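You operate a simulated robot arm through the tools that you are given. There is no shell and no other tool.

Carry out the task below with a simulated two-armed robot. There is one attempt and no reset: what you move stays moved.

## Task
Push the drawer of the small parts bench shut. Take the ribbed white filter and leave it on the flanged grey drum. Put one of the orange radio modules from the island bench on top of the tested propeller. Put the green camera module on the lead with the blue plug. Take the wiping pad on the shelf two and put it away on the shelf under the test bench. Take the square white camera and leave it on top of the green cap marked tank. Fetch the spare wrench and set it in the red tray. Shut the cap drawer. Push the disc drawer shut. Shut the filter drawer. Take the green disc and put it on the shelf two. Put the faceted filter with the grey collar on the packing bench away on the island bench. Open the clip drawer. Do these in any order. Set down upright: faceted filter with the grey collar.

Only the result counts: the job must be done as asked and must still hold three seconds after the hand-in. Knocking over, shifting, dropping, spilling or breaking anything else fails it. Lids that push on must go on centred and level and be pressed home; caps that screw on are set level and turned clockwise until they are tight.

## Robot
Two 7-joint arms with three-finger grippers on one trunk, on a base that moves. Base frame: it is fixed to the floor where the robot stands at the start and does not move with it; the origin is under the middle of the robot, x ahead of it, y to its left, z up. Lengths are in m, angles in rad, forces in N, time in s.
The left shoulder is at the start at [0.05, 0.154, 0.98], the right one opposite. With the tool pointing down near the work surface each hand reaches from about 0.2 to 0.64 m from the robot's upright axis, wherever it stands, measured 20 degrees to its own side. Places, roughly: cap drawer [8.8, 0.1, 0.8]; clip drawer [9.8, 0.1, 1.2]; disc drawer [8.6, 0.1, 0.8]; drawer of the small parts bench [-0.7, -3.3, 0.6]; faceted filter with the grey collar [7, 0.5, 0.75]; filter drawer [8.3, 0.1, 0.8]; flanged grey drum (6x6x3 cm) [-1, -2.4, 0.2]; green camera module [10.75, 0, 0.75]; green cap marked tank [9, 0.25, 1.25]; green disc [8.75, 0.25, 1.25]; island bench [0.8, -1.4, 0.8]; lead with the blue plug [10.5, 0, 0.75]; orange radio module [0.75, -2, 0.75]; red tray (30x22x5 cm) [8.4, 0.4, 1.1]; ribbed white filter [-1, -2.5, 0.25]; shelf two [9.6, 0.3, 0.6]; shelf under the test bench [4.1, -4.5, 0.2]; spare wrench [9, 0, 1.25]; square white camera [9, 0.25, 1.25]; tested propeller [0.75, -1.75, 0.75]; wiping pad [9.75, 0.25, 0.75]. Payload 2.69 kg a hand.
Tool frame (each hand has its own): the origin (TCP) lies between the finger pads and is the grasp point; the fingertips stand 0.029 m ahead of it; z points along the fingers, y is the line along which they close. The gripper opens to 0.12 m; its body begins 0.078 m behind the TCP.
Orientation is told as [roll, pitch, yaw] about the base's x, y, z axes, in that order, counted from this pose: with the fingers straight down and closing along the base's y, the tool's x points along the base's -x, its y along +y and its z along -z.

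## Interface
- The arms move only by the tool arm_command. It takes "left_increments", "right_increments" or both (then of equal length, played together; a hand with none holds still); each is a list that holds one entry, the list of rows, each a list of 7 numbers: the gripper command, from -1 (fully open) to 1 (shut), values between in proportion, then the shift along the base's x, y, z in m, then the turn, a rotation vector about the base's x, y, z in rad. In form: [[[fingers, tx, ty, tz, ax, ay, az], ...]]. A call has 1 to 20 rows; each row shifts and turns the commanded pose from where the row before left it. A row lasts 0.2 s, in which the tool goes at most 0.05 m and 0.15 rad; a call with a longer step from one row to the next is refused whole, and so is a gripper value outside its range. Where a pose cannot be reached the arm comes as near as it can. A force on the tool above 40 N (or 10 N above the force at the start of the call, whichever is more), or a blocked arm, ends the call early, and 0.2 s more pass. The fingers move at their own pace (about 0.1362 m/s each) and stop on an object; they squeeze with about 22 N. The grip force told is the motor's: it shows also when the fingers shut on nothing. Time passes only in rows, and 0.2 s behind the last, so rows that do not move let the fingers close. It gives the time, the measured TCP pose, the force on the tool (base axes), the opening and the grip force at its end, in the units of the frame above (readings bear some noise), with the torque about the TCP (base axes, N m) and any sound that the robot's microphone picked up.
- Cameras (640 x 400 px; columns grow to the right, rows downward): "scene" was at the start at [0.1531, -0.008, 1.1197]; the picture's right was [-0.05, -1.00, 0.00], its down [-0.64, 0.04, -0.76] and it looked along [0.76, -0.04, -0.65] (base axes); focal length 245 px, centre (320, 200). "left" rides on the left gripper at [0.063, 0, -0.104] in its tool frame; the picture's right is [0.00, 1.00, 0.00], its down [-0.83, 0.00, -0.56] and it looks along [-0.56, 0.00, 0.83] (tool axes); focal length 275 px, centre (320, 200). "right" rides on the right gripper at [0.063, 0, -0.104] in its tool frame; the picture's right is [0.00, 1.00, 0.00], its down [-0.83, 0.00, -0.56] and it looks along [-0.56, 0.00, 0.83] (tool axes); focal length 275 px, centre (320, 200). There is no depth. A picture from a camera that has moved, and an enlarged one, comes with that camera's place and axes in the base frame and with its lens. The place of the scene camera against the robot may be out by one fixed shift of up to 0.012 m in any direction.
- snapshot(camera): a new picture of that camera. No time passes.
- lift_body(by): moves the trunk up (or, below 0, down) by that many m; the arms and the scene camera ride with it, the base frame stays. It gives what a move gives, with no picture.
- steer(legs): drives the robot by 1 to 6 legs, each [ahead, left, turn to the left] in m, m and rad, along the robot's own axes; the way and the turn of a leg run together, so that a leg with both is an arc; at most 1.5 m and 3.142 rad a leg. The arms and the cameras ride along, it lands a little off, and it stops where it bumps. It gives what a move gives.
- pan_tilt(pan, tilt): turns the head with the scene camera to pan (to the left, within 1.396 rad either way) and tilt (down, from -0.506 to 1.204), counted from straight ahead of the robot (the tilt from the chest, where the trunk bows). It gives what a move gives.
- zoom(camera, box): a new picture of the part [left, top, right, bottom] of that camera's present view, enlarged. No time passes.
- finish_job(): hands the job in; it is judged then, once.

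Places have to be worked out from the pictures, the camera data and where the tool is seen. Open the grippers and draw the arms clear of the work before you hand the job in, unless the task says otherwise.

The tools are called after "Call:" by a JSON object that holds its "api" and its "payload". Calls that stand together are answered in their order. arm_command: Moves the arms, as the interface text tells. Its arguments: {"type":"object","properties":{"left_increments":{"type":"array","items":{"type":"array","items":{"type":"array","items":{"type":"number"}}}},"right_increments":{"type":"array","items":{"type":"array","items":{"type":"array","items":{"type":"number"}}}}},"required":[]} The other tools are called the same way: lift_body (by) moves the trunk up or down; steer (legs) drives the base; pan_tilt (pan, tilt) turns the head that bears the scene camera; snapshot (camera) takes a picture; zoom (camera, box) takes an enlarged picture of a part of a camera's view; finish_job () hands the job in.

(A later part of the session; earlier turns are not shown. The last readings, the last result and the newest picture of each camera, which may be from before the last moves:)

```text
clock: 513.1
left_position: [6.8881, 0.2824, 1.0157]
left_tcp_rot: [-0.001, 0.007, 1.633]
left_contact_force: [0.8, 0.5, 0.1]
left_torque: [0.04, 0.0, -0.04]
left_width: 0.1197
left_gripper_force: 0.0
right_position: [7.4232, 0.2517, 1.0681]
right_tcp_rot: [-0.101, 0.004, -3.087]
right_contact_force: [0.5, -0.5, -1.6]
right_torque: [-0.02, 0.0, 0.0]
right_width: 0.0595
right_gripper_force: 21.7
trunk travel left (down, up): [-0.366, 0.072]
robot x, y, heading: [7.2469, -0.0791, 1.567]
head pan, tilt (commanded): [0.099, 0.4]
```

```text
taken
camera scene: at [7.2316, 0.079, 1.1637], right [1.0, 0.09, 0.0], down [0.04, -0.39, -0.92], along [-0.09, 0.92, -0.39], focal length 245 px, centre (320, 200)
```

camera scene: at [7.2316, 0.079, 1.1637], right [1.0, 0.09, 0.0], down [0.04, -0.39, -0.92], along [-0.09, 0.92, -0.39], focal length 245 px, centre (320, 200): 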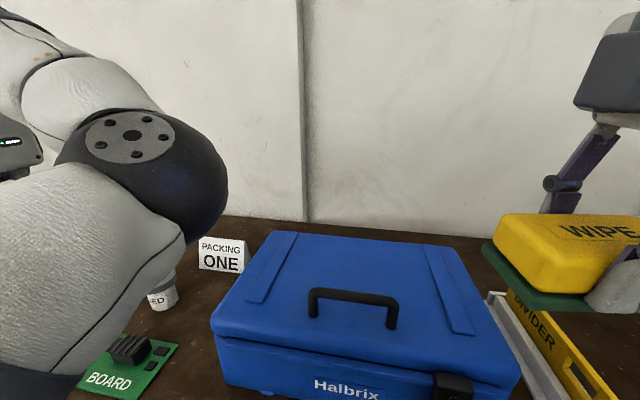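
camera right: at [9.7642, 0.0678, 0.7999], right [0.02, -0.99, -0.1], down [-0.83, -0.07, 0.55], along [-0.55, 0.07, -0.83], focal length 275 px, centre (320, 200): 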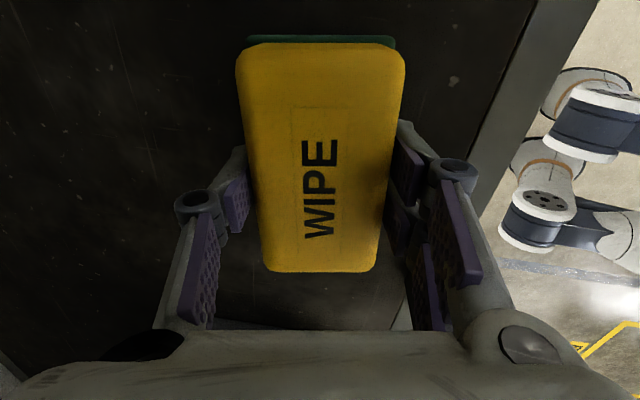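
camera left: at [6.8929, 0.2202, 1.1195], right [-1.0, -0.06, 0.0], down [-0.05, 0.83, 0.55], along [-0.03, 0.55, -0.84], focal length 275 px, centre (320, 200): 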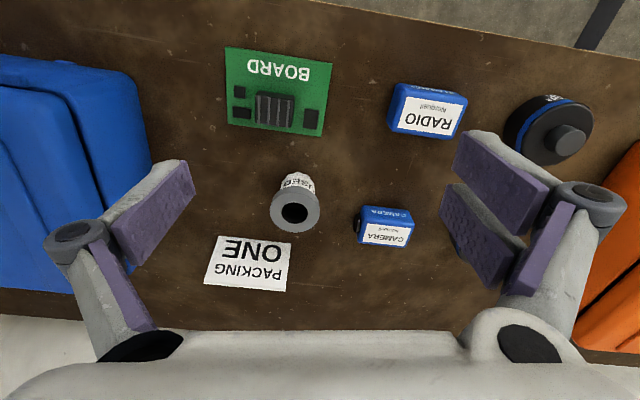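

The filter's collar is at ≈(6.910,0.401). I move the left hand toward it, testing that the arm follows.

Call:
{"api": "arm_command", "payload": {"left_increments": [[[-1, 0.005, 0.03, -0.01, 0, 0, 0], [-1, 0.005, 0.03, -0.01, 0, 0, 0], [-1, 0.005, 0.03, -0.01, 0, 0, 0], [-1, 0.005, 0.029, -0.01, 0, 0, 0], [-1, 0, 0, 0, 0, 0, 0]]]}}

Call:
{"api": "snapshot", "payload": {"camera": "left"}}

Call:
{"api": "snapshot", "payload": {"camera": "scene"}}

```text
clock: 514.3
left_position: [6.9096, 0.4016, 0.9708]
left_tcp_rot: [0.0, 0.007, 1.633]
left_contact_force: [-0.5, 0.3, 1.0]
left_torque: [0.01, 0.02, 0.0]
left_width: 0.1201
left_gripper_force: 0.1
right_position: [7.4219, 0.2522, 1.0678]
right_tcp_rot: [-0.101, 0.004, -3.086]
right_contact_force: [0.0, -0.6, -0.7]
right_torque: [0.02, -0.03, 0.02]
right_width: 0.0594
right_gripper_force: 21.5
trunk travel left (down, up): [-0.366, 0.072]
robot x, y, heading: [7.2475, -0.0784, 1.564]
head pan, tilt (commanded): [0.099, 0.4]
```

```text
taken
camera left: at [6.9147, 0.3394, 1.0761], right [-1.0, -0.06, 0.0], down [-0.05, 0.83, 0.55], along [-0.03, 0.55, -0.84], focal length 275 px, centre (320, 200)
```

left: 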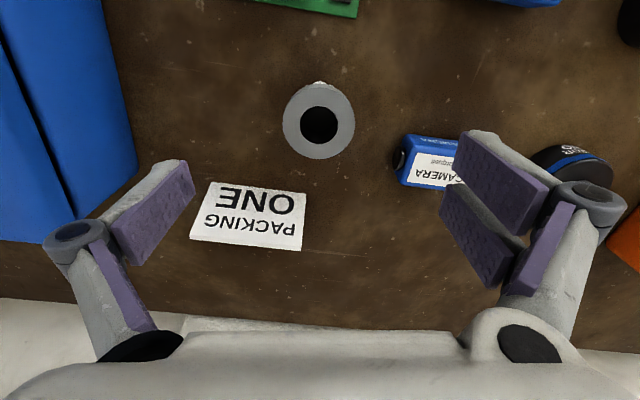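

```text
taken
camera scene: at [7.2312, 0.0788, 1.1637], right [1.0, 0.09, 0.0], down [0.04, -0.39, -0.92], along [-0.09, 0.92, -0.39], focal length 245 px, centre (320, 200)
```

scene: 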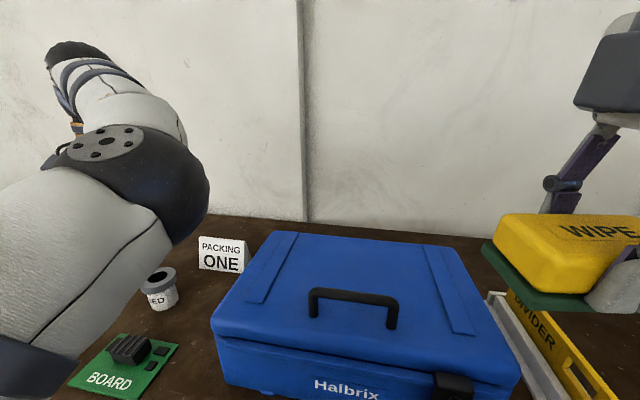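

The filter (collar Ø≈5.6 cm) is centred at ≈(6.912,0.404). A blue CAMERA block is close on one side, so I narrow the opening to 6.9 cm and descend with the tips staying above it.

Call:
{"api": "arm_command", "payload": {"left_increments": [[[-0.15, 0.001, 0.002, -0.02, 0, 0, 0], [-0.15, 0.001, 0.001, -0.02, 0, 0, 0], [-0.15, 0, 0, -0.02, 0, 0, 0], [-0.15, 0, 0, 0, 0, 0, 0]]]}}

Call:
{"api": "snapshot", "payload": {"camera": "left"}}

```text
clock: 515.3
left_position: [6.9091, 0.4031, 0.9143]
left_tcp_rot: [-0.001, 0.008, 1.631]
left_contact_force: [-0.3, -0.6, -0.3]
left_torque: [-0.01, 0.02, -0.01]
left_width: 0.0689
left_gripper_force: 0.0
right_position: [7.4221, 0.2521, 1.0681]
right_tcp_rot: [-0.101, 0.005, -3.087]
right_contact_force: [0.1, 0.1, -1.5]
right_torque: [-0.02, 0.01, -0.01]
right_width: 0.0594
right_gripper_force: 22.0
trunk travel left (down, up): [-0.366, 0.072]
robot x, y, heading: [7.2486, -0.075, 1.569]
head pan, tilt (commanded): [0.099, 0.4]
```

```text
taken
camera left: at [6.9142, 0.3412, 1.0195], right [-1.0, -0.06, 0.0], down [-0.05, 0.83, 0.55], along [-0.03, 0.55, -0.84], focal length 275 px, centre (320, 200)
```

left: 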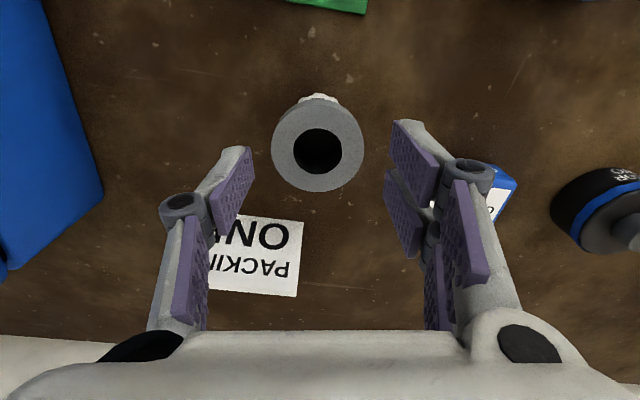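

Call:
{"api": "arm_command", "payload": {"left_increments": [[[-0.15, 0.002, 0, -0.02, 0, 0, 0], [-0.15, 0.001, 0, -0.016, 0, 0, 0], [-0.15, 0, 0, -0.008, 0, 0, 0], [-0.15, 0, 0, 0, 0, 0, 0]]]}}

Call:
{"api": "snapshot", "payload": {"camera": "left"}}

Call:
{"api": "zoom", "payload": {"camera": "scene", "box": [60, 180, 260, 340]}}

```text
clock: 516.3
left_position: [6.9136, 0.4022, 0.8702]
left_tcp_rot: [-0.002, 0.008, 1.638]
left_contact_force: [-0.4, 0.3, -0.2]
left_torque: [-0.01, 0.01, 0.0]
left_width: 0.0691
left_gripper_force: 0.0
right_position: [7.4217, 0.2515, 1.0679]
right_tcp_rot: [-0.102, 0.007, -3.09]
right_contact_force: [-0.1, -0.2, -0.7]
right_torque: [0.01, 0.01, -0.01]
right_width: 0.0595
right_gripper_force: 21.9
trunk travel left (down, up): [-0.366, 0.072]
robot x, y, heading: [7.2489, -0.0768, 1.57]
head pan, tilt (commanded): [0.099, 0.4]
```

```text
taken
camera left: at [6.9186, 0.3396, 0.9763], right [-1.0, -0.06, 0.0], down [-0.05, 0.83, 0.55], along [-0.03, 0.55, -0.84], focal length 275 px, centre (320, 200)
```

left: 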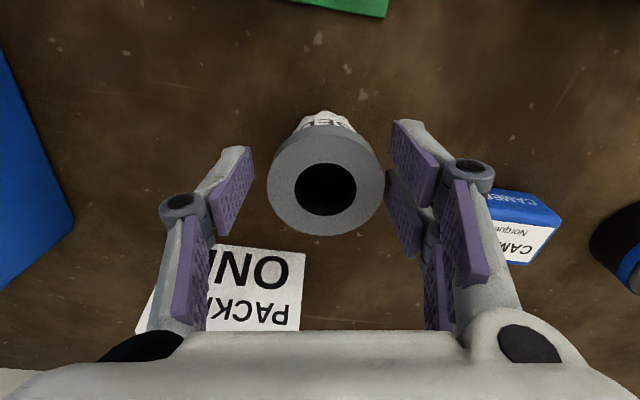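

```text
2.50 times, centred on (160, 260) of scene
camera zoom: at [7.2312, 0.079, 1.1637], right [1.0, 0.09, 0.0], down [0.04, -0.39, -0.92], along [-0.09, 0.92, -0.39], focal length 612 px, centre (720, 50)
```

zoom: 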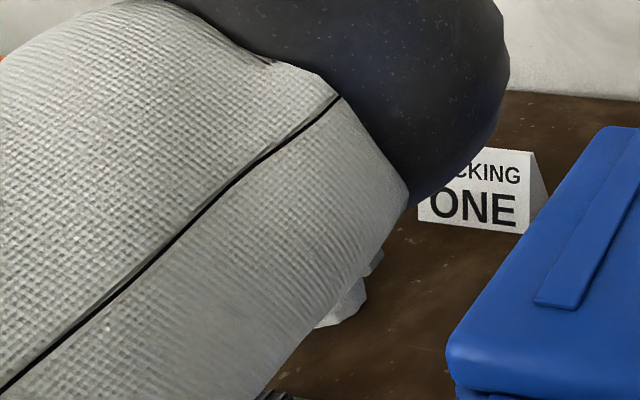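

The collar sits between the finger pads. I close on it.

Call:
{"api": "arm_command", "payload": {"left_increments": [[[-0.05, 0, 0.001, -0.002, 0, 0, 0], [0.2, 0, 0, 0, 0, 0, 0], [1, 0, 0, 0, 0, 0, 0], [1, 0, 0, 0, 0, 0, 0]]]}}

Call:
{"api": "snapshot", "payload": {"camera": "left"}}

```text
clock: 517.3
left_position: [6.9137, 0.4028, 0.8711]
left_tcp_rot: [-0.002, 0.007, 1.632]
left_contact_force: [1.3, 2.4, 9.3]
left_torque: [0.26, -0.24, 0.0]
left_width: 0.0544
left_gripper_force: 22.4
right_position: [7.4232, 0.2514, 1.069]
right_tcp_rot: [-0.102, 0.005, -3.088]
right_contact_force: [-0.3, 0.1, -0.3]
right_torque: [0.0, 0.01, -0.01]
right_width: 0.0595
right_gripper_force: 22.0
trunk travel left (down, up): [-0.366, 0.072]
robot x, y, heading: [7.2476, -0.0799, 1.565]
head pan, tilt (commanded): [0.099, 0.4]
```

```text
taken
camera left: at [6.9193, 0.3412, 0.9758], right [-1.0, -0.06, 0.0], down [-0.05, 0.83, 0.55], along [-0.03, 0.55, -0.83], focal length 275 px, centre (320, 200)
```

left: 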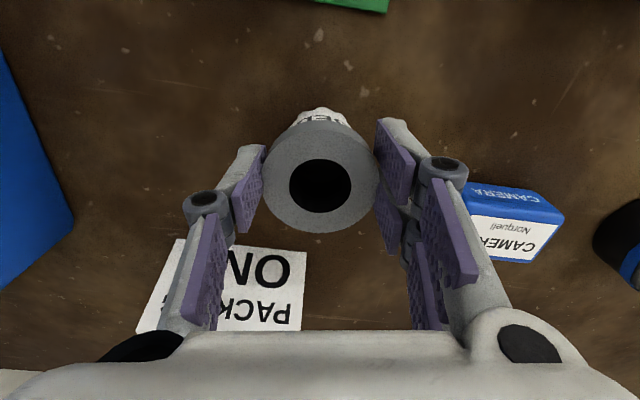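

Gripped (5.4 cm). I lift it straight up.

Call:
{"api": "arm_command", "payload": {"left_increments": [[[1, 0, 0, 0.02, 0, 0, 0], [1, 0, 0, 0.03, 0, 0, 0], [1, 0, 0, 0.03, 0, 0, 0], [1, 0, 0, 0.03, 0, 0, 0]]]}}

Call:
{"api": "snapshot", "payload": {"camera": "left"}}

Call:
{"api": "snapshot", "payload": {"camera": "scene"}}

```text
clock: 518.3
left_position: [6.9147, 0.4019, 0.9787]
left_tcp_rot: [-0.001, 0.008, 1.631]
left_contact_force: [-0.7, -0.4, -0.6]
left_torque: [0.0, -0.03, -0.01]
left_width: 0.0536
left_gripper_force: 22.0
right_position: [7.4236, 0.2526, 1.0682]
right_tcp_rot: [-0.101, 0.004, -3.087]
right_contact_force: [-0.3, 0.5, -0.8]
right_torque: [0.01, 0.01, 0.0]
right_width: 0.0595
right_gripper_force: 21.6
trunk travel left (down, up): [-0.366, 0.072]
robot x, y, heading: [7.2489, -0.0775, 1.568]
head pan, tilt (commanded): [0.099, 0.4]
```

```text
taken
camera left: at [6.9188, 0.3399, 1.0833], right [-1.0, -0.06, 0.0], down [-0.05, 0.83, 0.55], along [-0.03, 0.55, -0.84], focal length 275 px, centre (320, 200)
```

left: 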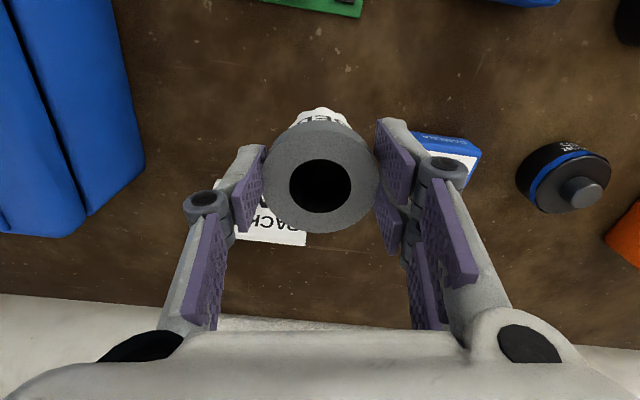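

```text
taken
camera scene: at [7.2312, 0.0788, 1.1637], right [1.0, 0.09, 0.0], down [0.04, -0.39, -0.92], along [-0.09, 0.92, -0.39], focal length 245 px, centre (320, 200)
```

scene: 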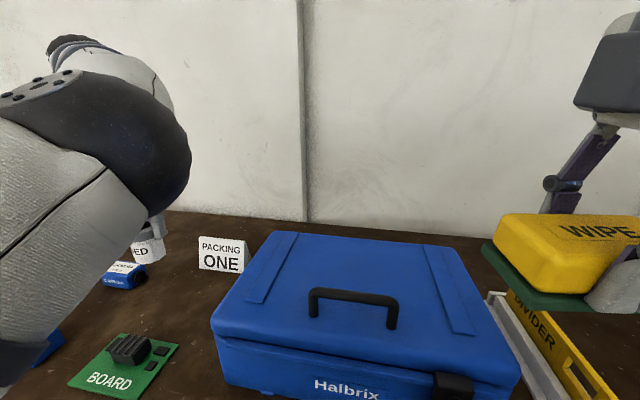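

Filter lifted upright. I back away from the bench and turn toward the south to look for a way to the test bench.

Call:
{"api": "steer", "payload": {"legs": [[-0.5, 0, 0]]}}

Call:
{"api": "steer", "payload": {"legs": [[0, 0, 1.57]]}}

Call:
{"api": "pan_tilt", "payload": {"pan": 0.9, "tilt": 0.2}}

Call:
{"api": "snapshot", "payload": {"camera": "scene"}}

Call:
{"api": "pan_tilt", "payload": {"pan": 0.0, "tilt": 0.2}}

Call:
{"api": "snapshot", "payload": {"camera": "scene"}}

```text
clock: 521.2
left_position: [6.9105, -0.0984, 0.978]
left_tcp_rot: [-0.003, 0.009, 1.63]
left_contact_force: [0.1, -0.2, -1.0]
left_torque: [0.03, 0.01, 0.02]
left_width: 0.0539
left_gripper_force: 21.6
right_position: [7.4197, -0.252, 1.068]
right_tcp_rot: [-0.102, 0.006, -3.09]
right_contact_force: [-0.7, -0.7, -1.8]
right_torque: [0.03, 0.01, 0.03]
right_width: 0.0597
right_gripper_force: 22.6
trunk travel left (down, up): [-0.366, 0.072]
robot x, y, heading: [7.2464, -0.5831, 1.562]
head pan, tilt (commanded): [0.099, 0.4]
```

```text
clock: 525.6
left_position: [6.7834, -0.9443, 0.9774]
left_tcp_rot: [-0.003, 0.009, -3.018]
left_contact_force: [0.1, -0.2, -0.1]
left_torque: [-0.01, 0.02, 0.03]
left_width: 0.0537
left_gripper_force: 21.9
right_position: [6.9022, -0.4258, 1.0684]
right_tcp_rot: [-0.102, 0.006, -1.455]
right_contact_force: [-0.5, 0.3, -1.3]
right_torque: [0.0, 0.03, 0.01]
right_width: 0.0593
right_gripper_force: 21.7
trunk travel left (down, up): [-0.366, 0.072]
robot x, y, heading: [7.2456, -0.5813, -3.082]
head pan, tilt (commanded): [0.099, 0.4]
```

```text
clock: 526.7
left_position: [6.7832, -0.9449, 0.9768]
left_tcp_rot: [-0.002, 0.009, -3.019]
left_contact_force: [-0.4, 0.1, 0.5]
left_torque: [-0.03, 0.05, -0.02]
left_width: 0.0539
left_gripper_force: 22.2
right_position: [6.9024, -0.427, 1.0688]
right_tcp_rot: [-0.102, 0.006, -1.456]
right_contact_force: [-0.2, 0.3, -0.6]
right_torque: [0.0, 0.01, 0.0]
right_width: 0.0597
right_gripper_force: 21.9
trunk travel left (down, up): [-0.366, 0.072]
robot x, y, heading: [7.2408, -0.5847, -3.087]
head pan, tilt (commanded): [0.901, 0.201]
```

```text
taken
camera scene: at [7.1128, -0.6646, 1.1822], right [-0.82, 0.58, 0.0], down [0.12, 0.16, -0.98], along [-0.57, -0.8, -0.2], focal length 245 px, centre (320, 200)
```

scene: 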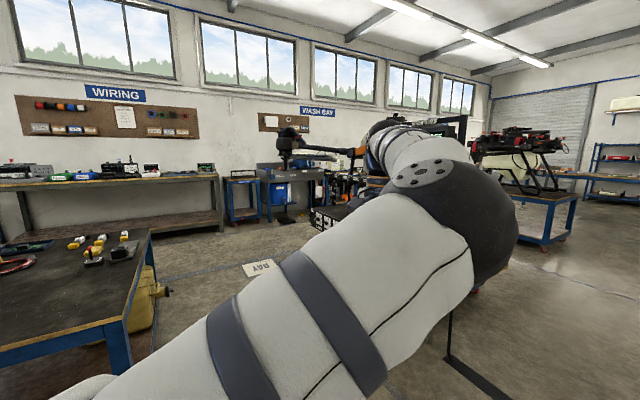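

```text
clock: 527.9
left_position: [6.7829, -0.9433, 0.9779]
left_tcp_rot: [-0.002, 0.009, -3.02]
left_contact_force: [-0.1, -0.6, -1.0]
left_torque: [-0.02, -0.01, 0.03]
left_width: 0.0538
left_gripper_force: 21.8
right_position: [6.9027, -0.427, 1.0685]
right_tcp_rot: [-0.1, 0.006, -1.454]
right_contact_force: [-0.5, -0.3, -1.2]
right_torque: [-0.02, -0.01, 0.03]
right_width: 0.0596
right_gripper_force: 22.2
trunk travel left (down, up): [-0.366, 0.072]
robot x, y, heading: [7.2422, -0.5836, -3.089]
head pan, tilt (commanded): [0.0, 0.201]
```

```text
taken
camera scene: at [7.0736, -0.5938, 1.1822], right [-0.06, 1.0, 0.0], down [0.2, 0.01, -0.98], along [-0.98, -0.05, -0.2], focal length 245 px, centre (320, 200)
```

scene: 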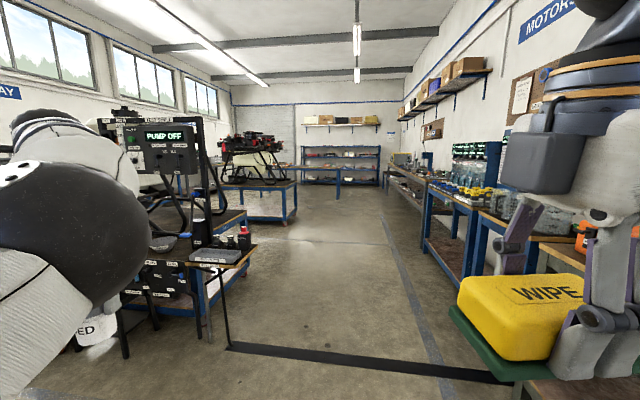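

The gap between the pump station (x≈5.8) and table THREE (x≈7.0) leads south. I move to x≈6.45 and face south to check it.

Call:
{"api": "steer", "payload": {"legs": [[0.75, 0, 0], [0, 0, 1.52]]}}

Call:
{"api": "snapshot", "payload": {"camera": "scene"}}

Call:
{"api": "pan_tilt", "payload": {"pan": -0.7, "tilt": 0.2}}

Call:
{"api": "snapshot", "payload": {"camera": "scene"}}

```text
clock: 535.9
left_position: [6.7862, -1.1055, 0.9774]
left_tcp_rot: [-0.002, 0.009, -1.524]
left_contact_force: [-0.4, -0.5, -0.1]
left_torque: [0.01, -0.01, 0.04]
left_width: 0.0542
left_gripper_force: 22.0
right_position: [6.279, -0.9465, 1.0687]
right_tcp_rot: [-0.101, 0.005, 0.043]
right_contact_force: [0.3, -0.8, -1.3]
right_torque: [0.0, 0.02, -0.01]
right_width: 0.0595
right_gripper_force: 21.9
trunk travel left (down, up): [-0.366, 0.072]
robot x, y, heading: [6.4604, -0.619, -1.596]
head pan, tilt (commanded): [0.0, 0.201]
```

```text
taken
camera scene: at [6.4481, -0.7843, 1.1822], right [-1.0, 0.02, 0.0], down [0.0, 0.2, -0.98], along [-0.02, -0.98, -0.2], focal length 245 px, centre (320, 200)
```

scene: 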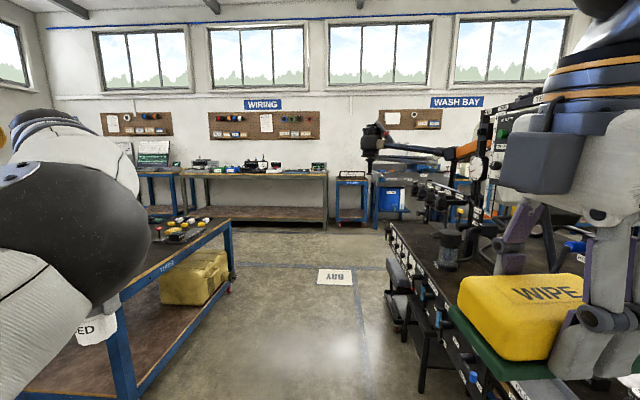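

```text
clock: 536.9
left_position: [6.786, -1.1044, 0.9786]
left_tcp_rot: [-0.001, 0.008, -1.524]
left_contact_force: [0.2, 0.0, -0.9]
left_torque: [-0.01, -0.01, -0.01]
left_width: 0.0539
left_gripper_force: 22.2
right_position: [6.2792, -0.9468, 1.0692]
right_tcp_rot: [-0.103, 0.007, 0.04]
right_contact_force: [-0.9, 0.2, -1.4]
right_torque: [0.0, -0.02, -0.02]
right_width: 0.0595
right_gripper_force: 22.1
trunk travel left (down, up): [-0.366, 0.072]
robot x, y, heading: [6.4567, -0.6144, -1.592]
head pan, tilt (commanded): [-0.7, 0.201]
```

```text
taken
camera scene: at [6.3885, -0.7613, 1.1822], right [-0.75, 0.66, 0.0], down [0.13, 0.15, -0.98], along [-0.65, -0.74, -0.2], focal length 245 px, centre (320, 200)
```

scene: 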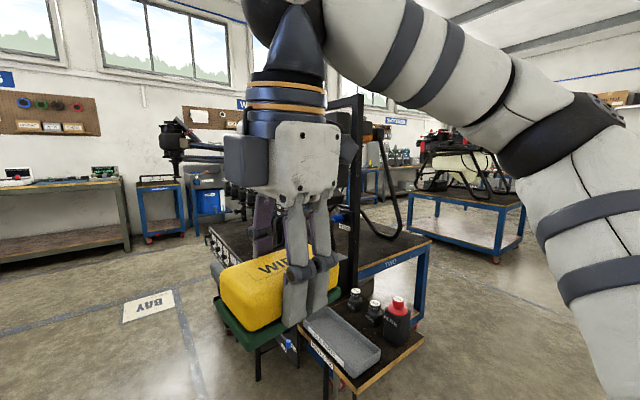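

The passage (x≈5.95–7.0) is about 1 m wide and I'm centred in it. I drive south through it in steps.

Call:
{"api": "steer", "payload": {"legs": [[0, 0.03, -0.04], [1.0, 0, 0]]}}

Call:
{"api": "pan_tilt", "payload": {"pan": 0.0, "tilt": 0.35}}

Call:
{"api": "snapshot", "payload": {"camera": "scene"}}

```text
clock: 542.6
left_position: [6.7635, -2.1008, 0.9781]
left_tcp_rot: [-0.001, 0.009, -1.538]
left_contact_force: [0.8, 0.2, -0.6]
left_torque: [0.01, -0.02, 0.01]
left_width: 0.0538
left_gripper_force: 21.7
right_position: [6.2602, -1.9372, 1.0684]
right_tcp_rot: [-0.102, 0.006, 0.029]
right_contact_force: [0.8, -0.4, -1.4]
right_torque: [0.01, -0.03, 0.0]
right_width: 0.0596
right_gripper_force: 22.2
trunk travel left (down, up): [-0.366, 0.072]
robot x, y, heading: [6.443, -1.6084, -1.602]
head pan, tilt (commanded): [-0.7, 0.201]
```

```text
clock: 543.7
left_position: [6.7648, -2.1007, 0.9774]
left_tcp_rot: [-0.002, 0.009, -1.535]
left_contact_force: [-1.0, 0.2, -0.9]
left_torque: [0.02, 0.0, 0.01]
left_width: 0.0536
left_gripper_force: 22.2
right_position: [6.2609, -1.9375, 1.0685]
right_tcp_rot: [-0.101, 0.006, 0.028]
right_contact_force: [-0.8, -0.2, -0.8]
right_torque: [0.01, -0.02, -0.02]
right_width: 0.0594
right_gripper_force: 22.2
trunk travel left (down, up): [-0.366, 0.072]
robot x, y, heading: [6.443, -1.609, -1.602]
head pan, tilt (commanded): [0.0, 0.351]
```

```text
taken
camera scene: at [6.4304, -1.7757, 1.1682], right [-1.0, 0.03, 0.0], down [0.01, 0.34, -0.94], along [-0.03, -0.94, -0.34], focal length 245 px, centre (320, 200)
```

scene: 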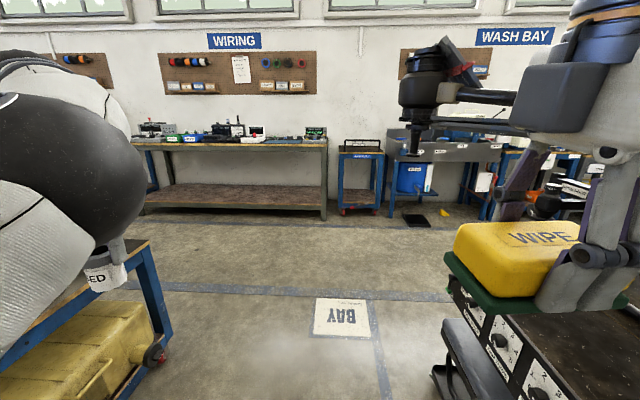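

A drone arm pod hangs at about (5.93,-2.93,1.25) on my right. I advance to y≈-2.25 and then shift left to keep clear of it.

Call:
{"api": "steer", "payload": {"legs": [[0.62, 0.02, 0]]}}

Call:
{"api": "pan_tilt", "payload": {"pan": -0.5, "tilt": 0.1}}

Call:
{"api": "snapshot", "payload": {"camera": "scene"}}

Call:
{"api": "pan_tilt", "payload": {"pan": 0.7, "tilt": 0.4}}

Call:
{"api": "snapshot", "payload": {"camera": "scene"}}

```text
clock: 547.1
left_position: [6.7812, -2.6972, 0.9787]
left_tcp_rot: [-0.001, 0.009, -1.518]
left_contact_force: [-0.1, -0.1, -0.1]
left_torque: [0.02, -0.01, 0.0]
left_width: 0.0537
left_gripper_force: 21.9
right_position: [6.2722, -2.543, 1.0675]
right_tcp_rot: [-0.101, 0.005, 0.046]
right_contact_force: [-0.3, 0.4, -0.2]
right_torque: [0.01, 0.01, -0.01]
right_width: 0.0594
right_gripper_force: 21.5
trunk travel left (down, up): [-0.366, 0.072]
robot x, y, heading: [6.4511, -2.2152, -1.586]
head pan, tilt (commanded): [0.0, 0.351]
```

```text
clock: 548.0
left_position: [6.7791, -2.6968, 0.9776]
left_tcp_rot: [-0.002, 0.01, -1.517]
left_contact_force: [0.3, 0.4, 0.0]
left_torque: [-0.02, -0.01, -0.04]
left_width: 0.0538
left_gripper_force: 22.4
right_position: [6.2724, -2.5414, 1.0681]
right_tcp_rot: [-0.1, 0.005, 0.046]
right_contact_force: [0.5, 0.3, -1.7]
right_torque: [0.0, -0.01, -0.01]
right_width: 0.0594
right_gripper_force: 21.8
trunk travel left (down, up): [-0.366, 0.072]
robot x, y, heading: [6.4465, -2.2133, -1.582]
head pan, tilt (commanded): [-0.499, 0.099]
```

```text
taken
camera scene: at [6.3959, -2.3653, 1.1916], right [-0.87, 0.49, 0.0], down [0.05, 0.09, -0.99], along [-0.49, -0.87, -0.1], focal length 245 px, centre (320, 200)
```

scene: 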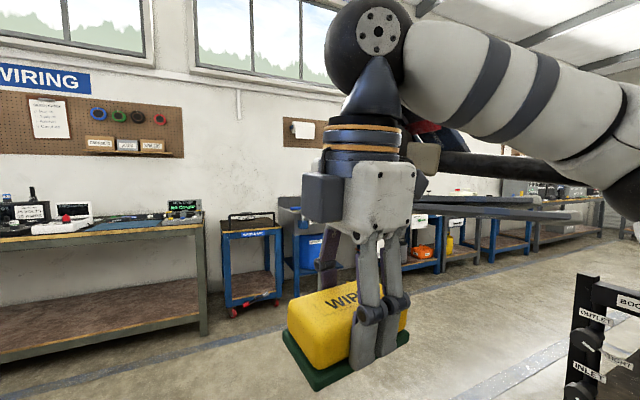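

```text
clock: 549.4
left_position: [6.7804, -2.6971, 0.9779]
left_tcp_rot: [-0.002, 0.008, -1.517]
left_contact_force: [-0.4, 0.2, -0.8]
left_torque: [0.02, -0.03, 0.01]
left_width: 0.0537
left_gripper_force: 21.6
right_position: [6.2729, -2.5427, 1.0677]
right_tcp_rot: [-0.101, 0.006, 0.046]
right_contact_force: [0.6, 0.5, -0.9]
right_torque: [0.01, 0.03, -0.01]
right_width: 0.0596
right_gripper_force: 21.7
trunk travel left (down, up): [-0.366, 0.072]
robot x, y, heading: [6.4466, -2.2096, -1.587]
head pan, tilt (commanded): [0.7, 0.4]
```

```text
taken
camera scene: at [6.4996, -2.3568, 1.1637], right [-0.77, -0.63, 0.0], down [-0.25, 0.3, -0.92], along [0.58, -0.71, -0.39], focal length 245 px, centre (320, 200)
```

scene: 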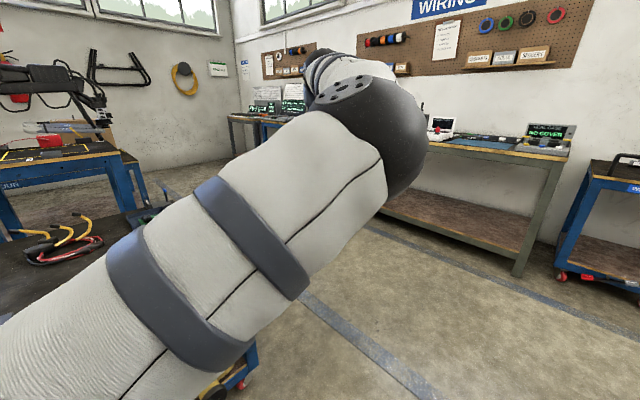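

I shift 0.12 m left and continue south past the pod, watching clearance.

Call:
{"api": "steer", "payload": {"legs": [[0, 0.12, 0], [0.5, 0.05, 0], [0.55, 0, 0]]}}

Call:
{"api": "pan_tilt", "payload": {"pan": -0.9, "tilt": 0.2}}

Call:
{"api": "snapshot", "payload": {"camera": "scene"}}

```text
clock: 556.3
left_position: [6.9447, -3.7476, 0.9779]
left_tcp_rot: [-0.002, 0.009, -1.509]
left_contact_force: [0.6, 0.2, -0.3]
left_torque: [0.01, -0.03, 0.02]
left_width: 0.0539
left_gripper_force: 21.6
right_position: [6.4347, -3.5964, 1.0676]
right_tcp_rot: [-0.102, 0.006, 0.056]
right_contact_force: [1.0, 0.1, -1.6]
right_torque: [0.01, 0.02, 0.06]
right_width: 0.0597
right_gripper_force: 22.5
trunk travel left (down, up): [-0.366, 0.072]
robot x, y, heading: [6.611, -3.264, -1.581]
head pan, tilt (commanded): [0.7, 0.4]
```

```text
clock: 558.0
left_position: [6.9446, -3.7478, 0.9782]
left_tcp_rot: [-0.003, 0.009, -1.51]
left_contact_force: [0.1, 0.4, -1.4]
left_torque: [0.02, 0.0, -0.02]
left_width: 0.0537
left_gripper_force: 22.1
right_position: [6.4358, -3.598, 1.0678]
right_tcp_rot: [-0.101, 0.007, 0.055]
right_contact_force: [0.0, -0.4, -1.7]
right_torque: [-0.03, -0.02, 0.01]
right_width: 0.0596
right_gripper_force: 22.2
trunk travel left (down, up): [-0.366, 0.072]
robot x, y, heading: [6.6089, -3.2682, -1.58]
head pan, tilt (commanded): [-0.901, 0.201]
```

```text
taken
camera scene: at [6.5287, -3.3963, 1.1822], right [-0.62, 0.79, 0.0], down [0.16, 0.12, -0.98], along [-0.77, -0.61, -0.2], focal length 245 px, centre (320, 200)
```

scene: 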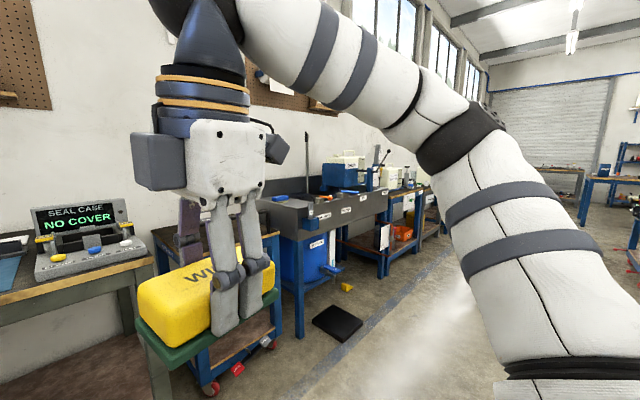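

The south aisle is open westward. I turn to face west and look along it for the test bench.

Call:
{"api": "steer", "payload": {"legs": [[-0.12, 0, 0], [0, 0, -1.6]]}}

Call:
{"api": "pan_tilt", "payload": {"pan": 0.15, "tilt": 0.25}}

Call:
{"api": "snapshot", "payload": {"camera": "scene"}}

```text
clock: 563.1
left_position: [6.1152, -3.4566, 0.9778]
left_tcp_rot: [-0.002, 0.01, -3.125]
left_contact_force: [-0.3, 0.7, -0.5]
left_torque: [0.01, -0.01, 0.02]
left_width: 0.0536
left_gripper_force: 22.3
right_position: [6.2879, -2.9548, 1.0674]
right_tcp_rot: [-0.099, 0.006, -1.562]
right_contact_force: [0.1, -0.2, -1.3]
right_torque: [-0.01, -0.01, -0.01]
right_width: 0.0596
right_gripper_force: 21.8
trunk travel left (down, up): [-0.366, 0.072]
robot x, y, heading: [6.6108, -3.1439, 3.093]
head pan, tilt (commanded): [-0.901, 0.201]
```

```text
clock: 564.4
left_position: [6.1153, -3.4574, 0.9779]
left_tcp_rot: [-0.003, 0.009, -3.126]
left_contact_force: [-0.4, -1.3, -0.5]
left_torque: [0.02, -0.02, 0.0]
left_width: 0.0539
left_gripper_force: 21.8
right_position: [6.2876, -2.9551, 1.0685]
right_tcp_rot: [-0.102, 0.005, -1.562]
right_contact_force: [-0.4, -0.5, -0.4]
right_torque: [0.02, -0.01, 0.01]
right_width: 0.0594
right_gripper_force: 22.6
trunk travel left (down, up): [-0.366, 0.072]
robot x, y, heading: [6.6072, -3.1451, 3.092]
head pan, tilt (commanded): [0.15, 0.25]
```

```text
taken
camera scene: at [6.4408, -3.1537, 1.1777], right [-0.1, 1.0, 0.0], down [0.25, 0.02, -0.97], along [-0.96, -0.09, -0.25], focal length 245 px, centre (320, 200)
```

scene: 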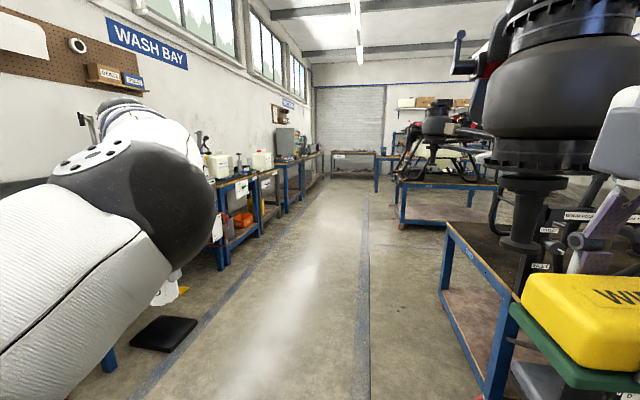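

A drone motor pod is right ahead of my right arm, so I first strafe left (south) 0.42 m before driving west.

Call:
{"api": "steer", "payload": {"legs": [[0, 0.42, 0.02]]}}

Call:
{"api": "pan_tilt", "payload": {"pan": -0.3, "tilt": 0.15}}

Call:
{"api": "snapshot", "payload": {"camera": "scene"}}

Call:
{"api": "pan_tilt", "payload": {"pan": 0.3, "tilt": 0.4}}

Call:
{"api": "snapshot", "payload": {"camera": "scene"}}

```text
clock: 568.3
left_position: [6.102, -3.8916, 0.9781]
left_tcp_rot: [-0.001, 0.01, -3.109]
left_contact_force: [0.4, 0.1, -0.8]
left_torque: [0.0, -0.03, 0.03]
left_width: 0.0539
left_gripper_force: 22.2
right_position: [6.2665, -3.3876, 1.069]
right_tcp_rot: [-0.1, 0.005, -1.544]
right_contact_force: [-0.2, -0.5, -0.1]
right_torque: [0.01, -0.02, 0.02]
right_width: 0.0596
right_gripper_force: 22.4
trunk travel left (down, up): [-0.366, 0.072]
robot x, y, heading: [6.5889, -3.5721, 3.104]
head pan, tilt (commanded): [0.15, 0.25]
```

```text
clock: 569.2
left_position: [6.102, -3.8914, 0.9771]
left_tcp_rot: [-0.001, 0.009, -3.107]
left_contact_force: [0.5, -0.1, 0.0]
left_torque: [0.01, -0.02, 0.04]
left_width: 0.0538
left_gripper_force: 21.0
right_position: [6.267, -3.386, 1.0685]
right_tcp_rot: [-0.1, 0.005, -1.545]
right_contact_force: [-0.3, 0.2, -0.5]
right_torque: [0.0, -0.01, 0.0]
right_width: 0.0597
right_gripper_force: 21.9
trunk travel left (down, up): [-0.366, 0.072]
robot x, y, heading: [6.5943, -3.5715, 3.107]
head pan, tilt (commanded): [-0.3, 0.15]
```

```text
taken
camera scene: at [6.4278, -3.5418, 1.1869], right [0.33, 0.94, 0.0], down [0.14, -0.05, -0.99], along [-0.93, 0.32, -0.15], focal length 245 px, centre (320, 200)
```

scene: 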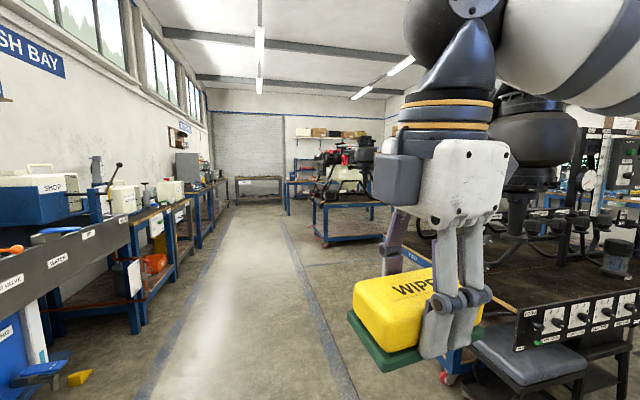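

```text
clock: 570.2
left_position: [6.1015, -3.8911, 0.9783]
left_tcp_rot: [-0.002, 0.009, -3.108]
left_contact_force: [0.4, 0.1, -0.6]
left_torque: [0.0, 0.0, -0.01]
left_width: 0.0536
left_gripper_force: 21.9
right_position: [6.2676, -3.3872, 1.0683]
right_tcp_rot: [-0.102, 0.005, -1.542]
right_contact_force: [-0.6, 0.7, -0.8]
right_torque: [-0.02, -0.02, 0.01]
right_width: 0.0594
right_gripper_force: 22.1
trunk travel left (down, up): [-0.366, 0.072]
robot x, y, heading: [6.5941, -3.5697, 3.106]
head pan, tilt (commanded): [0.3, 0.4]
```

```text
taken
camera scene: at [6.426, -3.5964, 1.1637], right [-0.26, 0.97, 0.0], down [0.38, 0.1, -0.92], along [-0.89, -0.24, -0.39], focal length 245 px, centre (320, 200)
```

scene: 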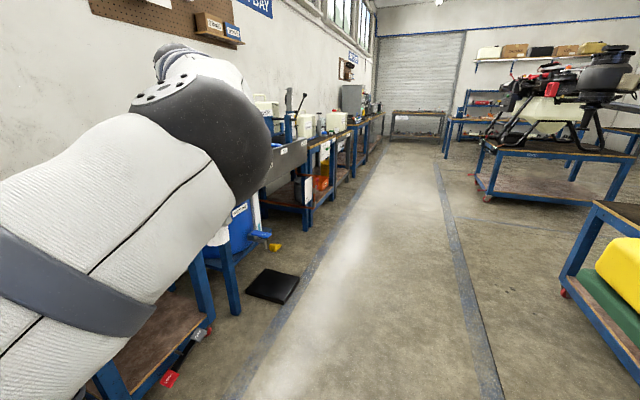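

The left hand is a bit near the sink edge, so I shift 0.09 m back to the right and drive west in steps.

Call:
{"api": "steer", "payload": {"legs": [[0, -0.09, -0.03], [0.8, 0, 0]]}}

Call:
{"api": "snapshot", "payload": {"camera": "scene"}}

```text
clock: 575.5
left_position: [5.2962, -3.7488, 0.9775]
left_tcp_rot: [-0.002, 0.007, -3.12]
left_contact_force: [0.4, 0.3, -0.4]
left_torque: [-0.02, -0.01, -0.04]
left_width: 0.0537
left_gripper_force: 21.6
right_position: [5.4666, -3.2467, 1.0681]
right_tcp_rot: [-0.102, 0.004, -1.557]
right_contact_force: [0.6, 0.5, -1.3]
right_torque: [0.0, -0.02, -0.02]
right_width: 0.0594
right_gripper_force: 22.1
trunk travel left (down, up): [-0.366, 0.072]
robot x, y, heading: [5.7881, -3.432, 3.092]
head pan, tilt (commanded): [0.3, 0.4]
```

```text
taken
camera scene: at [5.6231, -3.4579, 1.1636], right [-0.25, 0.97, 0.0], down [0.38, 0.1, -0.92], along [-0.89, -0.23, -0.39], focal length 245 px, centre (320, 200)
```

scene: 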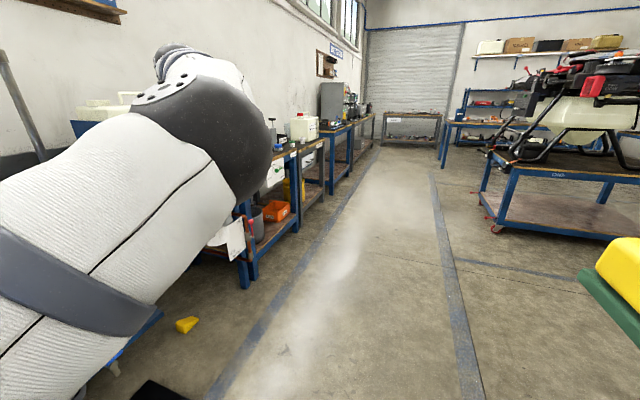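

Past the pod. I continue west and look at the benches on the left.

Call:
{"api": "steer", "payload": {"legs": [[0.9, 0, -0.015]]}}

Call:
{"api": "pan_tilt", "payload": {"pan": 0.45, "tilt": 0.4}}

Call:
{"api": "snapshot", "payload": {"camera": "scene"}}

```text
clock: 580.2
left_position: [4.3876, -3.6559, 0.9766]
left_tcp_rot: [-0.001, 0.008, 3.108]
left_contact_force: [0.7, -0.4, -0.8]
left_torque: [0.01, -0.01, 0.02]
left_width: 0.0538
left_gripper_force: 22.4
right_position: [4.5843, -3.1637, 1.0682]
right_tcp_rot: [-0.103, 0.004, -1.609]
right_contact_force: [-0.8, 0.8, -1.0]
right_torque: [0.03, 0.02, -0.01]
right_width: 0.0597
right_gripper_force: 22.3
trunk travel left (down, up): [-0.366, 0.072]
robot x, y, heading: [4.8993, -3.3686, 3.044]
head pan, tilt (commanded): [0.3, 0.4]
```

```text
clock: 580.9
left_position: [4.3874, -3.6573, 0.9779]
left_tcp_rot: [-0.002, 0.008, 3.109]
left_contact_force: [-0.1, 0.1, 0.1]
left_torque: [0.01, 0.01, 0.01]
left_width: 0.0537
left_gripper_force: 21.6
right_position: [4.5847, -3.1642, 1.0684]
right_tcp_rot: [-0.101, 0.004, -1.609]
right_contact_force: [0.4, -0.4, -0.3]
right_torque: [0.01, 0.02, 0.01]
right_width: 0.0596
right_gripper_force: 21.9
trunk travel left (down, up): [-0.366, 0.072]
robot x, y, heading: [4.8968, -3.3687, 3.046]
head pan, tilt (commanded): [0.45, 0.4]
```

```text
taken
camera scene: at [4.7336, -3.3977, 1.1637], right [-0.34, 0.94, 0.0], down [0.37, 0.13, -0.92], along [-0.87, -0.32, -0.39], focal length 245 px, centre (320, 200)
```

scene: 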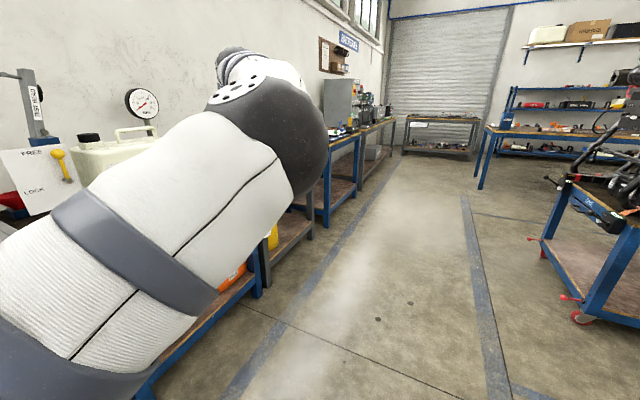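

I drive to x≈4.3 and turn to face the south wall benches.

Call:
{"api": "steer", "payload": {"legs": [[0.6, -0.05, 0], [0, 0, 1.57]]}}

Call:
{"api": "pan_tilt", "payload": {"pan": 0.0, "tilt": 0.35}}

Call:
{"api": "snapshot", "payload": {"camera": "scene"}}

Call:
{"api": "pan_tilt", "payload": {"pan": -0.6, "tilt": 0.4}}

Call:
{"api": "snapshot", "payload": {"camera": "scene"}}

```text
clock: 588.1
left_position: [4.604, -3.7692, 0.978]
left_tcp_rot: [-0.001, 0.007, -1.597]
left_contact_force: [0.3, 0.3, -0.8]
left_torque: [0.03, -0.02, 0.0]
left_width: 0.0539
left_gripper_force: 22.1
right_position: [4.11, -3.5758, 1.0689]
right_tcp_rot: [-0.1, 0.005, -0.031]
right_contact_force: [-0.3, -0.6, -0.9]
right_torque: [-0.01, -0.04, -0.05]
right_width: 0.0594
right_gripper_force: 21.6
trunk travel left (down, up): [-0.366, 0.072]
robot x, y, heading: [4.3137, -3.2584, -1.668]
head pan, tilt (commanded): [0.45, 0.4]
```

```text
clock: 589.0
left_position: [4.6027, -3.7695, 0.9776]
left_tcp_rot: [-0.002, 0.009, -1.597]
left_contact_force: [0.6, -0.1, -0.6]
left_torque: [0.01, 0.0, 0.0]
left_width: 0.0537
left_gripper_force: 22.3
right_position: [4.1099, -3.5758, 1.0681]
right_tcp_rot: [-0.101, 0.006, -0.03]
right_contact_force: [0.4, -0.9, -0.3]
right_torque: [-0.02, -0.01, 0.05]
right_width: 0.0594
right_gripper_force: 21.5
trunk travel left (down, up): [-0.366, 0.072]
robot x, y, heading: [4.3085, -3.262, -1.667]
head pan, tilt (commanded): [0.0, 0.351]
```

```text
taken
camera scene: at [4.2901, -3.4259, 1.1682], right [-1.0, 0.09, 0.0], down [0.03, 0.34, -0.94], along [-0.09, -0.94, -0.34], focal length 245 px, centre (320, 200)
```

scene: 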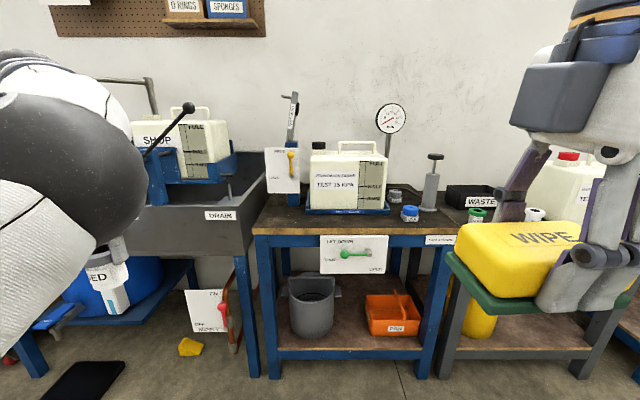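

```text
clock: 590.0
left_position: [4.6036, -3.7683, 0.9778]
left_tcp_rot: [-0.001, 0.01, -1.597]
left_contact_force: [-0.6, 0.0, -0.8]
left_torque: [-0.01, -0.01, 0.02]
left_width: 0.054
left_gripper_force: 21.9
right_position: [4.11, -3.5755, 1.0688]
right_tcp_rot: [-0.101, 0.005, -0.031]
right_contact_force: [0.0, -1.6, -1.3]
right_torque: [0.0, 0.03, 0.0]
right_width: 0.0592
right_gripper_force: 22.3
trunk travel left (down, up): [-0.366, 0.072]
robot x, y, heading: [4.3109, -3.2578, -1.663]
head pan, tilt (commanded): [-0.6, 0.4]
```

```text
taken
camera scene: at [4.2395, -3.4045, 1.1637], right [-0.77, 0.64, 0.0], down [0.25, 0.3, -0.92], along [-0.59, -0.71, -0.39], focal length 245 px, centre (320, 200)
```

scene: 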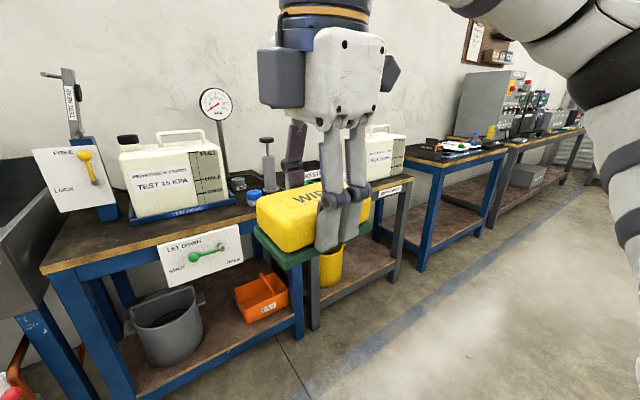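

This is the test bench (TEST 15 KPA tank); its lower shelf holds a grey bucket and an orange bin. I zoom to judge the free spot.

Call:
{"api": "pan_tilt", "payload": {"pan": -0.15, "tilt": 0.5}}

Call:
{"api": "zoom", "payload": {"camera": "scene", "box": [180, 160, 440, 360]}}

```text
clock: 590.9
left_position: [4.6031, -3.7698, 0.9779]
left_tcp_rot: [-0.003, 0.011, -1.597]
left_contact_force: [-0.5, 0.5, -0.3]
left_torque: [-0.01, 0.03, 0.03]
left_width: 0.0538
left_gripper_force: 21.9
right_position: [4.1099, -3.5754, 1.0682]
right_tcp_rot: [-0.101, 0.006, -0.031]
right_contact_force: [-0.2, -0.7, -1.8]
right_torque: [-0.01, 0.0, 0.0]
right_width: 0.0594
right_gripper_force: 22.0
trunk travel left (down, up): [-0.366, 0.072]
robot x, y, heading: [4.3142, -3.2632, -1.661]
head pan, tilt (commanded): [-0.15, 0.499]
```

```text
2.00 times, centred on (310, 260) of scene
camera zoom: at [4.2767, -3.4214, 1.1546], right [-0.97, 0.24, 0.0], down [0.12, 0.46, -0.88], along [-0.21, -0.85, -0.48], focal length 490 px, centre (340, 80)
```

zoom: 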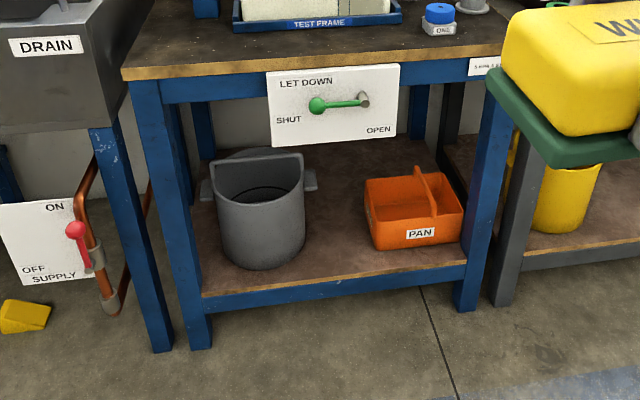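

The gap between bucket and PAN (x≈4.0–4.16) fits the pad lengthwise. I pull the filter hand back, and yaw the pad hand back to the normal orientation.

Call:
{"api": "arm_command", "payload": {"right_increments": [[[1, 0, 0, 0, 0, 0, -0.145], [1, 0, 0, 0, 0, 0, -0.145], [1, 0, 0, 0, 0, 0, -0.145], [1, 0, 0, 0, 0, 0, -0.145], [1, 0, 0, 0, 0, 0, -0.145], [1, 0, 0, 0, 0, 0, -0.145], [1, 0, 0, 0, 0, 0, -0.145], [1, 0, 0, 0, 0, 0, -0.145], [1, 0, 0, 0, 0, 0, -0.145], [1, 0, 0, 0, 0, 0, -0.145], [1, 0, 0, 0, 0, 0, -0.145]]], "left_increments": [[[1, 0, 0.025, 0.008, 0, 0, 0], [1, 0, 0.025, 0.008, 0, 0, 0], [1, 0, 0.025, 0.008, 0, 0, 0], [1, 0, 0.025, 0.008, 0, 0, 0], [1, 0, 0.025, 0.008, 0, 0, 0], [1, 0, 0.025, 0.008, 0, 0, 0], [1, 0, 0.02, 0.008, 0, 0, 0], [1, 0, 0.02, 0.008, 0, 0, 0], [1, 0, 0, 0, 0, 0, 0], [1, 0, 0, 0, 0, 0, 0], [1, 0, 0, 0, 0, 0, 0]]]}}

Call:
{"api": "snapshot", "payload": {"camera": "scene"}}

Call:
{"api": "snapshot", "payload": {"camera": "left"}}

```text
clock: 593.3
left_position: [4.6484, -3.6178, 1.0475]
left_tcp_rot: [-0.003, 0.008, -1.598]
left_contact_force: [-0.6, 0.3, -0.3]
left_torque: [0.02, 0.05, -0.01]
left_width: 0.0537
left_gripper_force: 22.1
left hand out of reach, approached as far as the arm can: row 4, 5, 6, 7, 8
right_position: [4.111, -3.5746, 1.0683]
right_tcp_rot: [-0.101, 0.005, -1.63]
right_contact_force: [0.1, -0.2, -1.0]
right_torque: [0.02, -0.03, 0.01]
right_width: 0.0596
right_gripper_force: 21.9
trunk travel left (down, up): [-0.366, 0.072]
robot x, y, heading: [4.3125, -3.2578, -1.667]
head pan, tilt (commanded): [-0.15, 0.499]
```

```text
taken
camera scene: at [4.2768, -3.4215, 1.1545], right [-0.97, 0.24, 0.0], down [0.11, 0.46, -0.88], along [-0.21, -0.85, -0.48], focal length 245 px, centre (320, 200)
```

scene: 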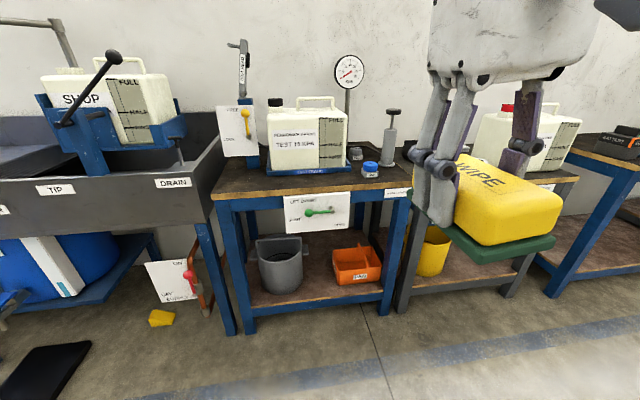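

```text
taken
camera left: at [4.6528, -3.5549, 1.1529], right [1.0, -0.03, 0.0], down [-0.02, -0.84, 0.55], along [-0.02, -0.55, -0.84], focal length 275 px, centre (320, 200)
```

left: 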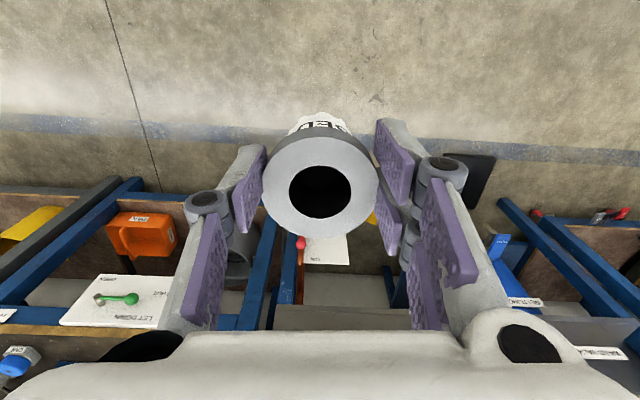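

The filter is safely back. Now I lower the trunk fully for the low shelf.

Call:
{"api": "lift_body", "payload": {"by": -0.35}}

Call:
{"api": "snapshot", "payload": {"camera": "scene"}}

Call:
{"api": "snapshot", "payload": {"camera": "left"}}

```text
clock: 596.7
left_position: [4.6441, -3.6948, 0.5842]
left_tcp_rot: [0.026, 0.405, -1.59]
left_contact_force: [0.1, -0.2, -0.6]
left_torque: [0.0, -0.01, -0.02]
left_width: 0.0538
left_gripper_force: 22.2
right_position: [4.1032, -3.6521, 0.6358]
right_tcp_rot: [-0.09, 0.295, -1.628]
right_contact_force: [-0.7, 0.8, -1.3]
right_torque: [-0.01, 0.04, 0.0]
right_width: 0.0598
right_gripper_force: 22.3
trunk travel left (down, up): [-0.016, 0.422]
robot x, y, heading: [4.3114, -3.2631, -1.662]
head pan, tilt (commanded): [-0.15, 0.499]
```

```text
taken
camera scene: at [4.2664, -3.5338, 0.783], right [-0.97, 0.24, 0.0], down [0.11, 0.46, -0.88], along [-0.21, -0.85, -0.48], focal length 245 px, centre (320, 200)
```

scene: 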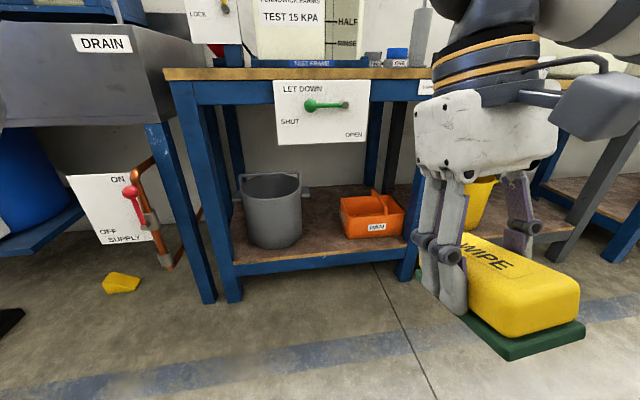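

```text
taken
camera left: at [4.6441, -3.6786, 0.7043], right [1.0, -0.03, 0.02], down [-0.04, -0.98, 0.18], along [0.01, -0.18, -0.98], focal length 275 px, centre (320, 200)
```

left: 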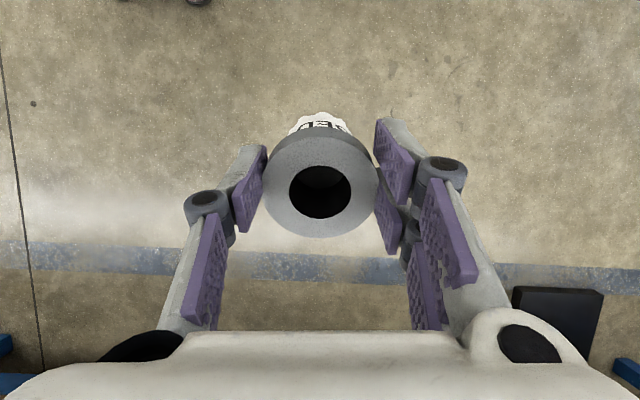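

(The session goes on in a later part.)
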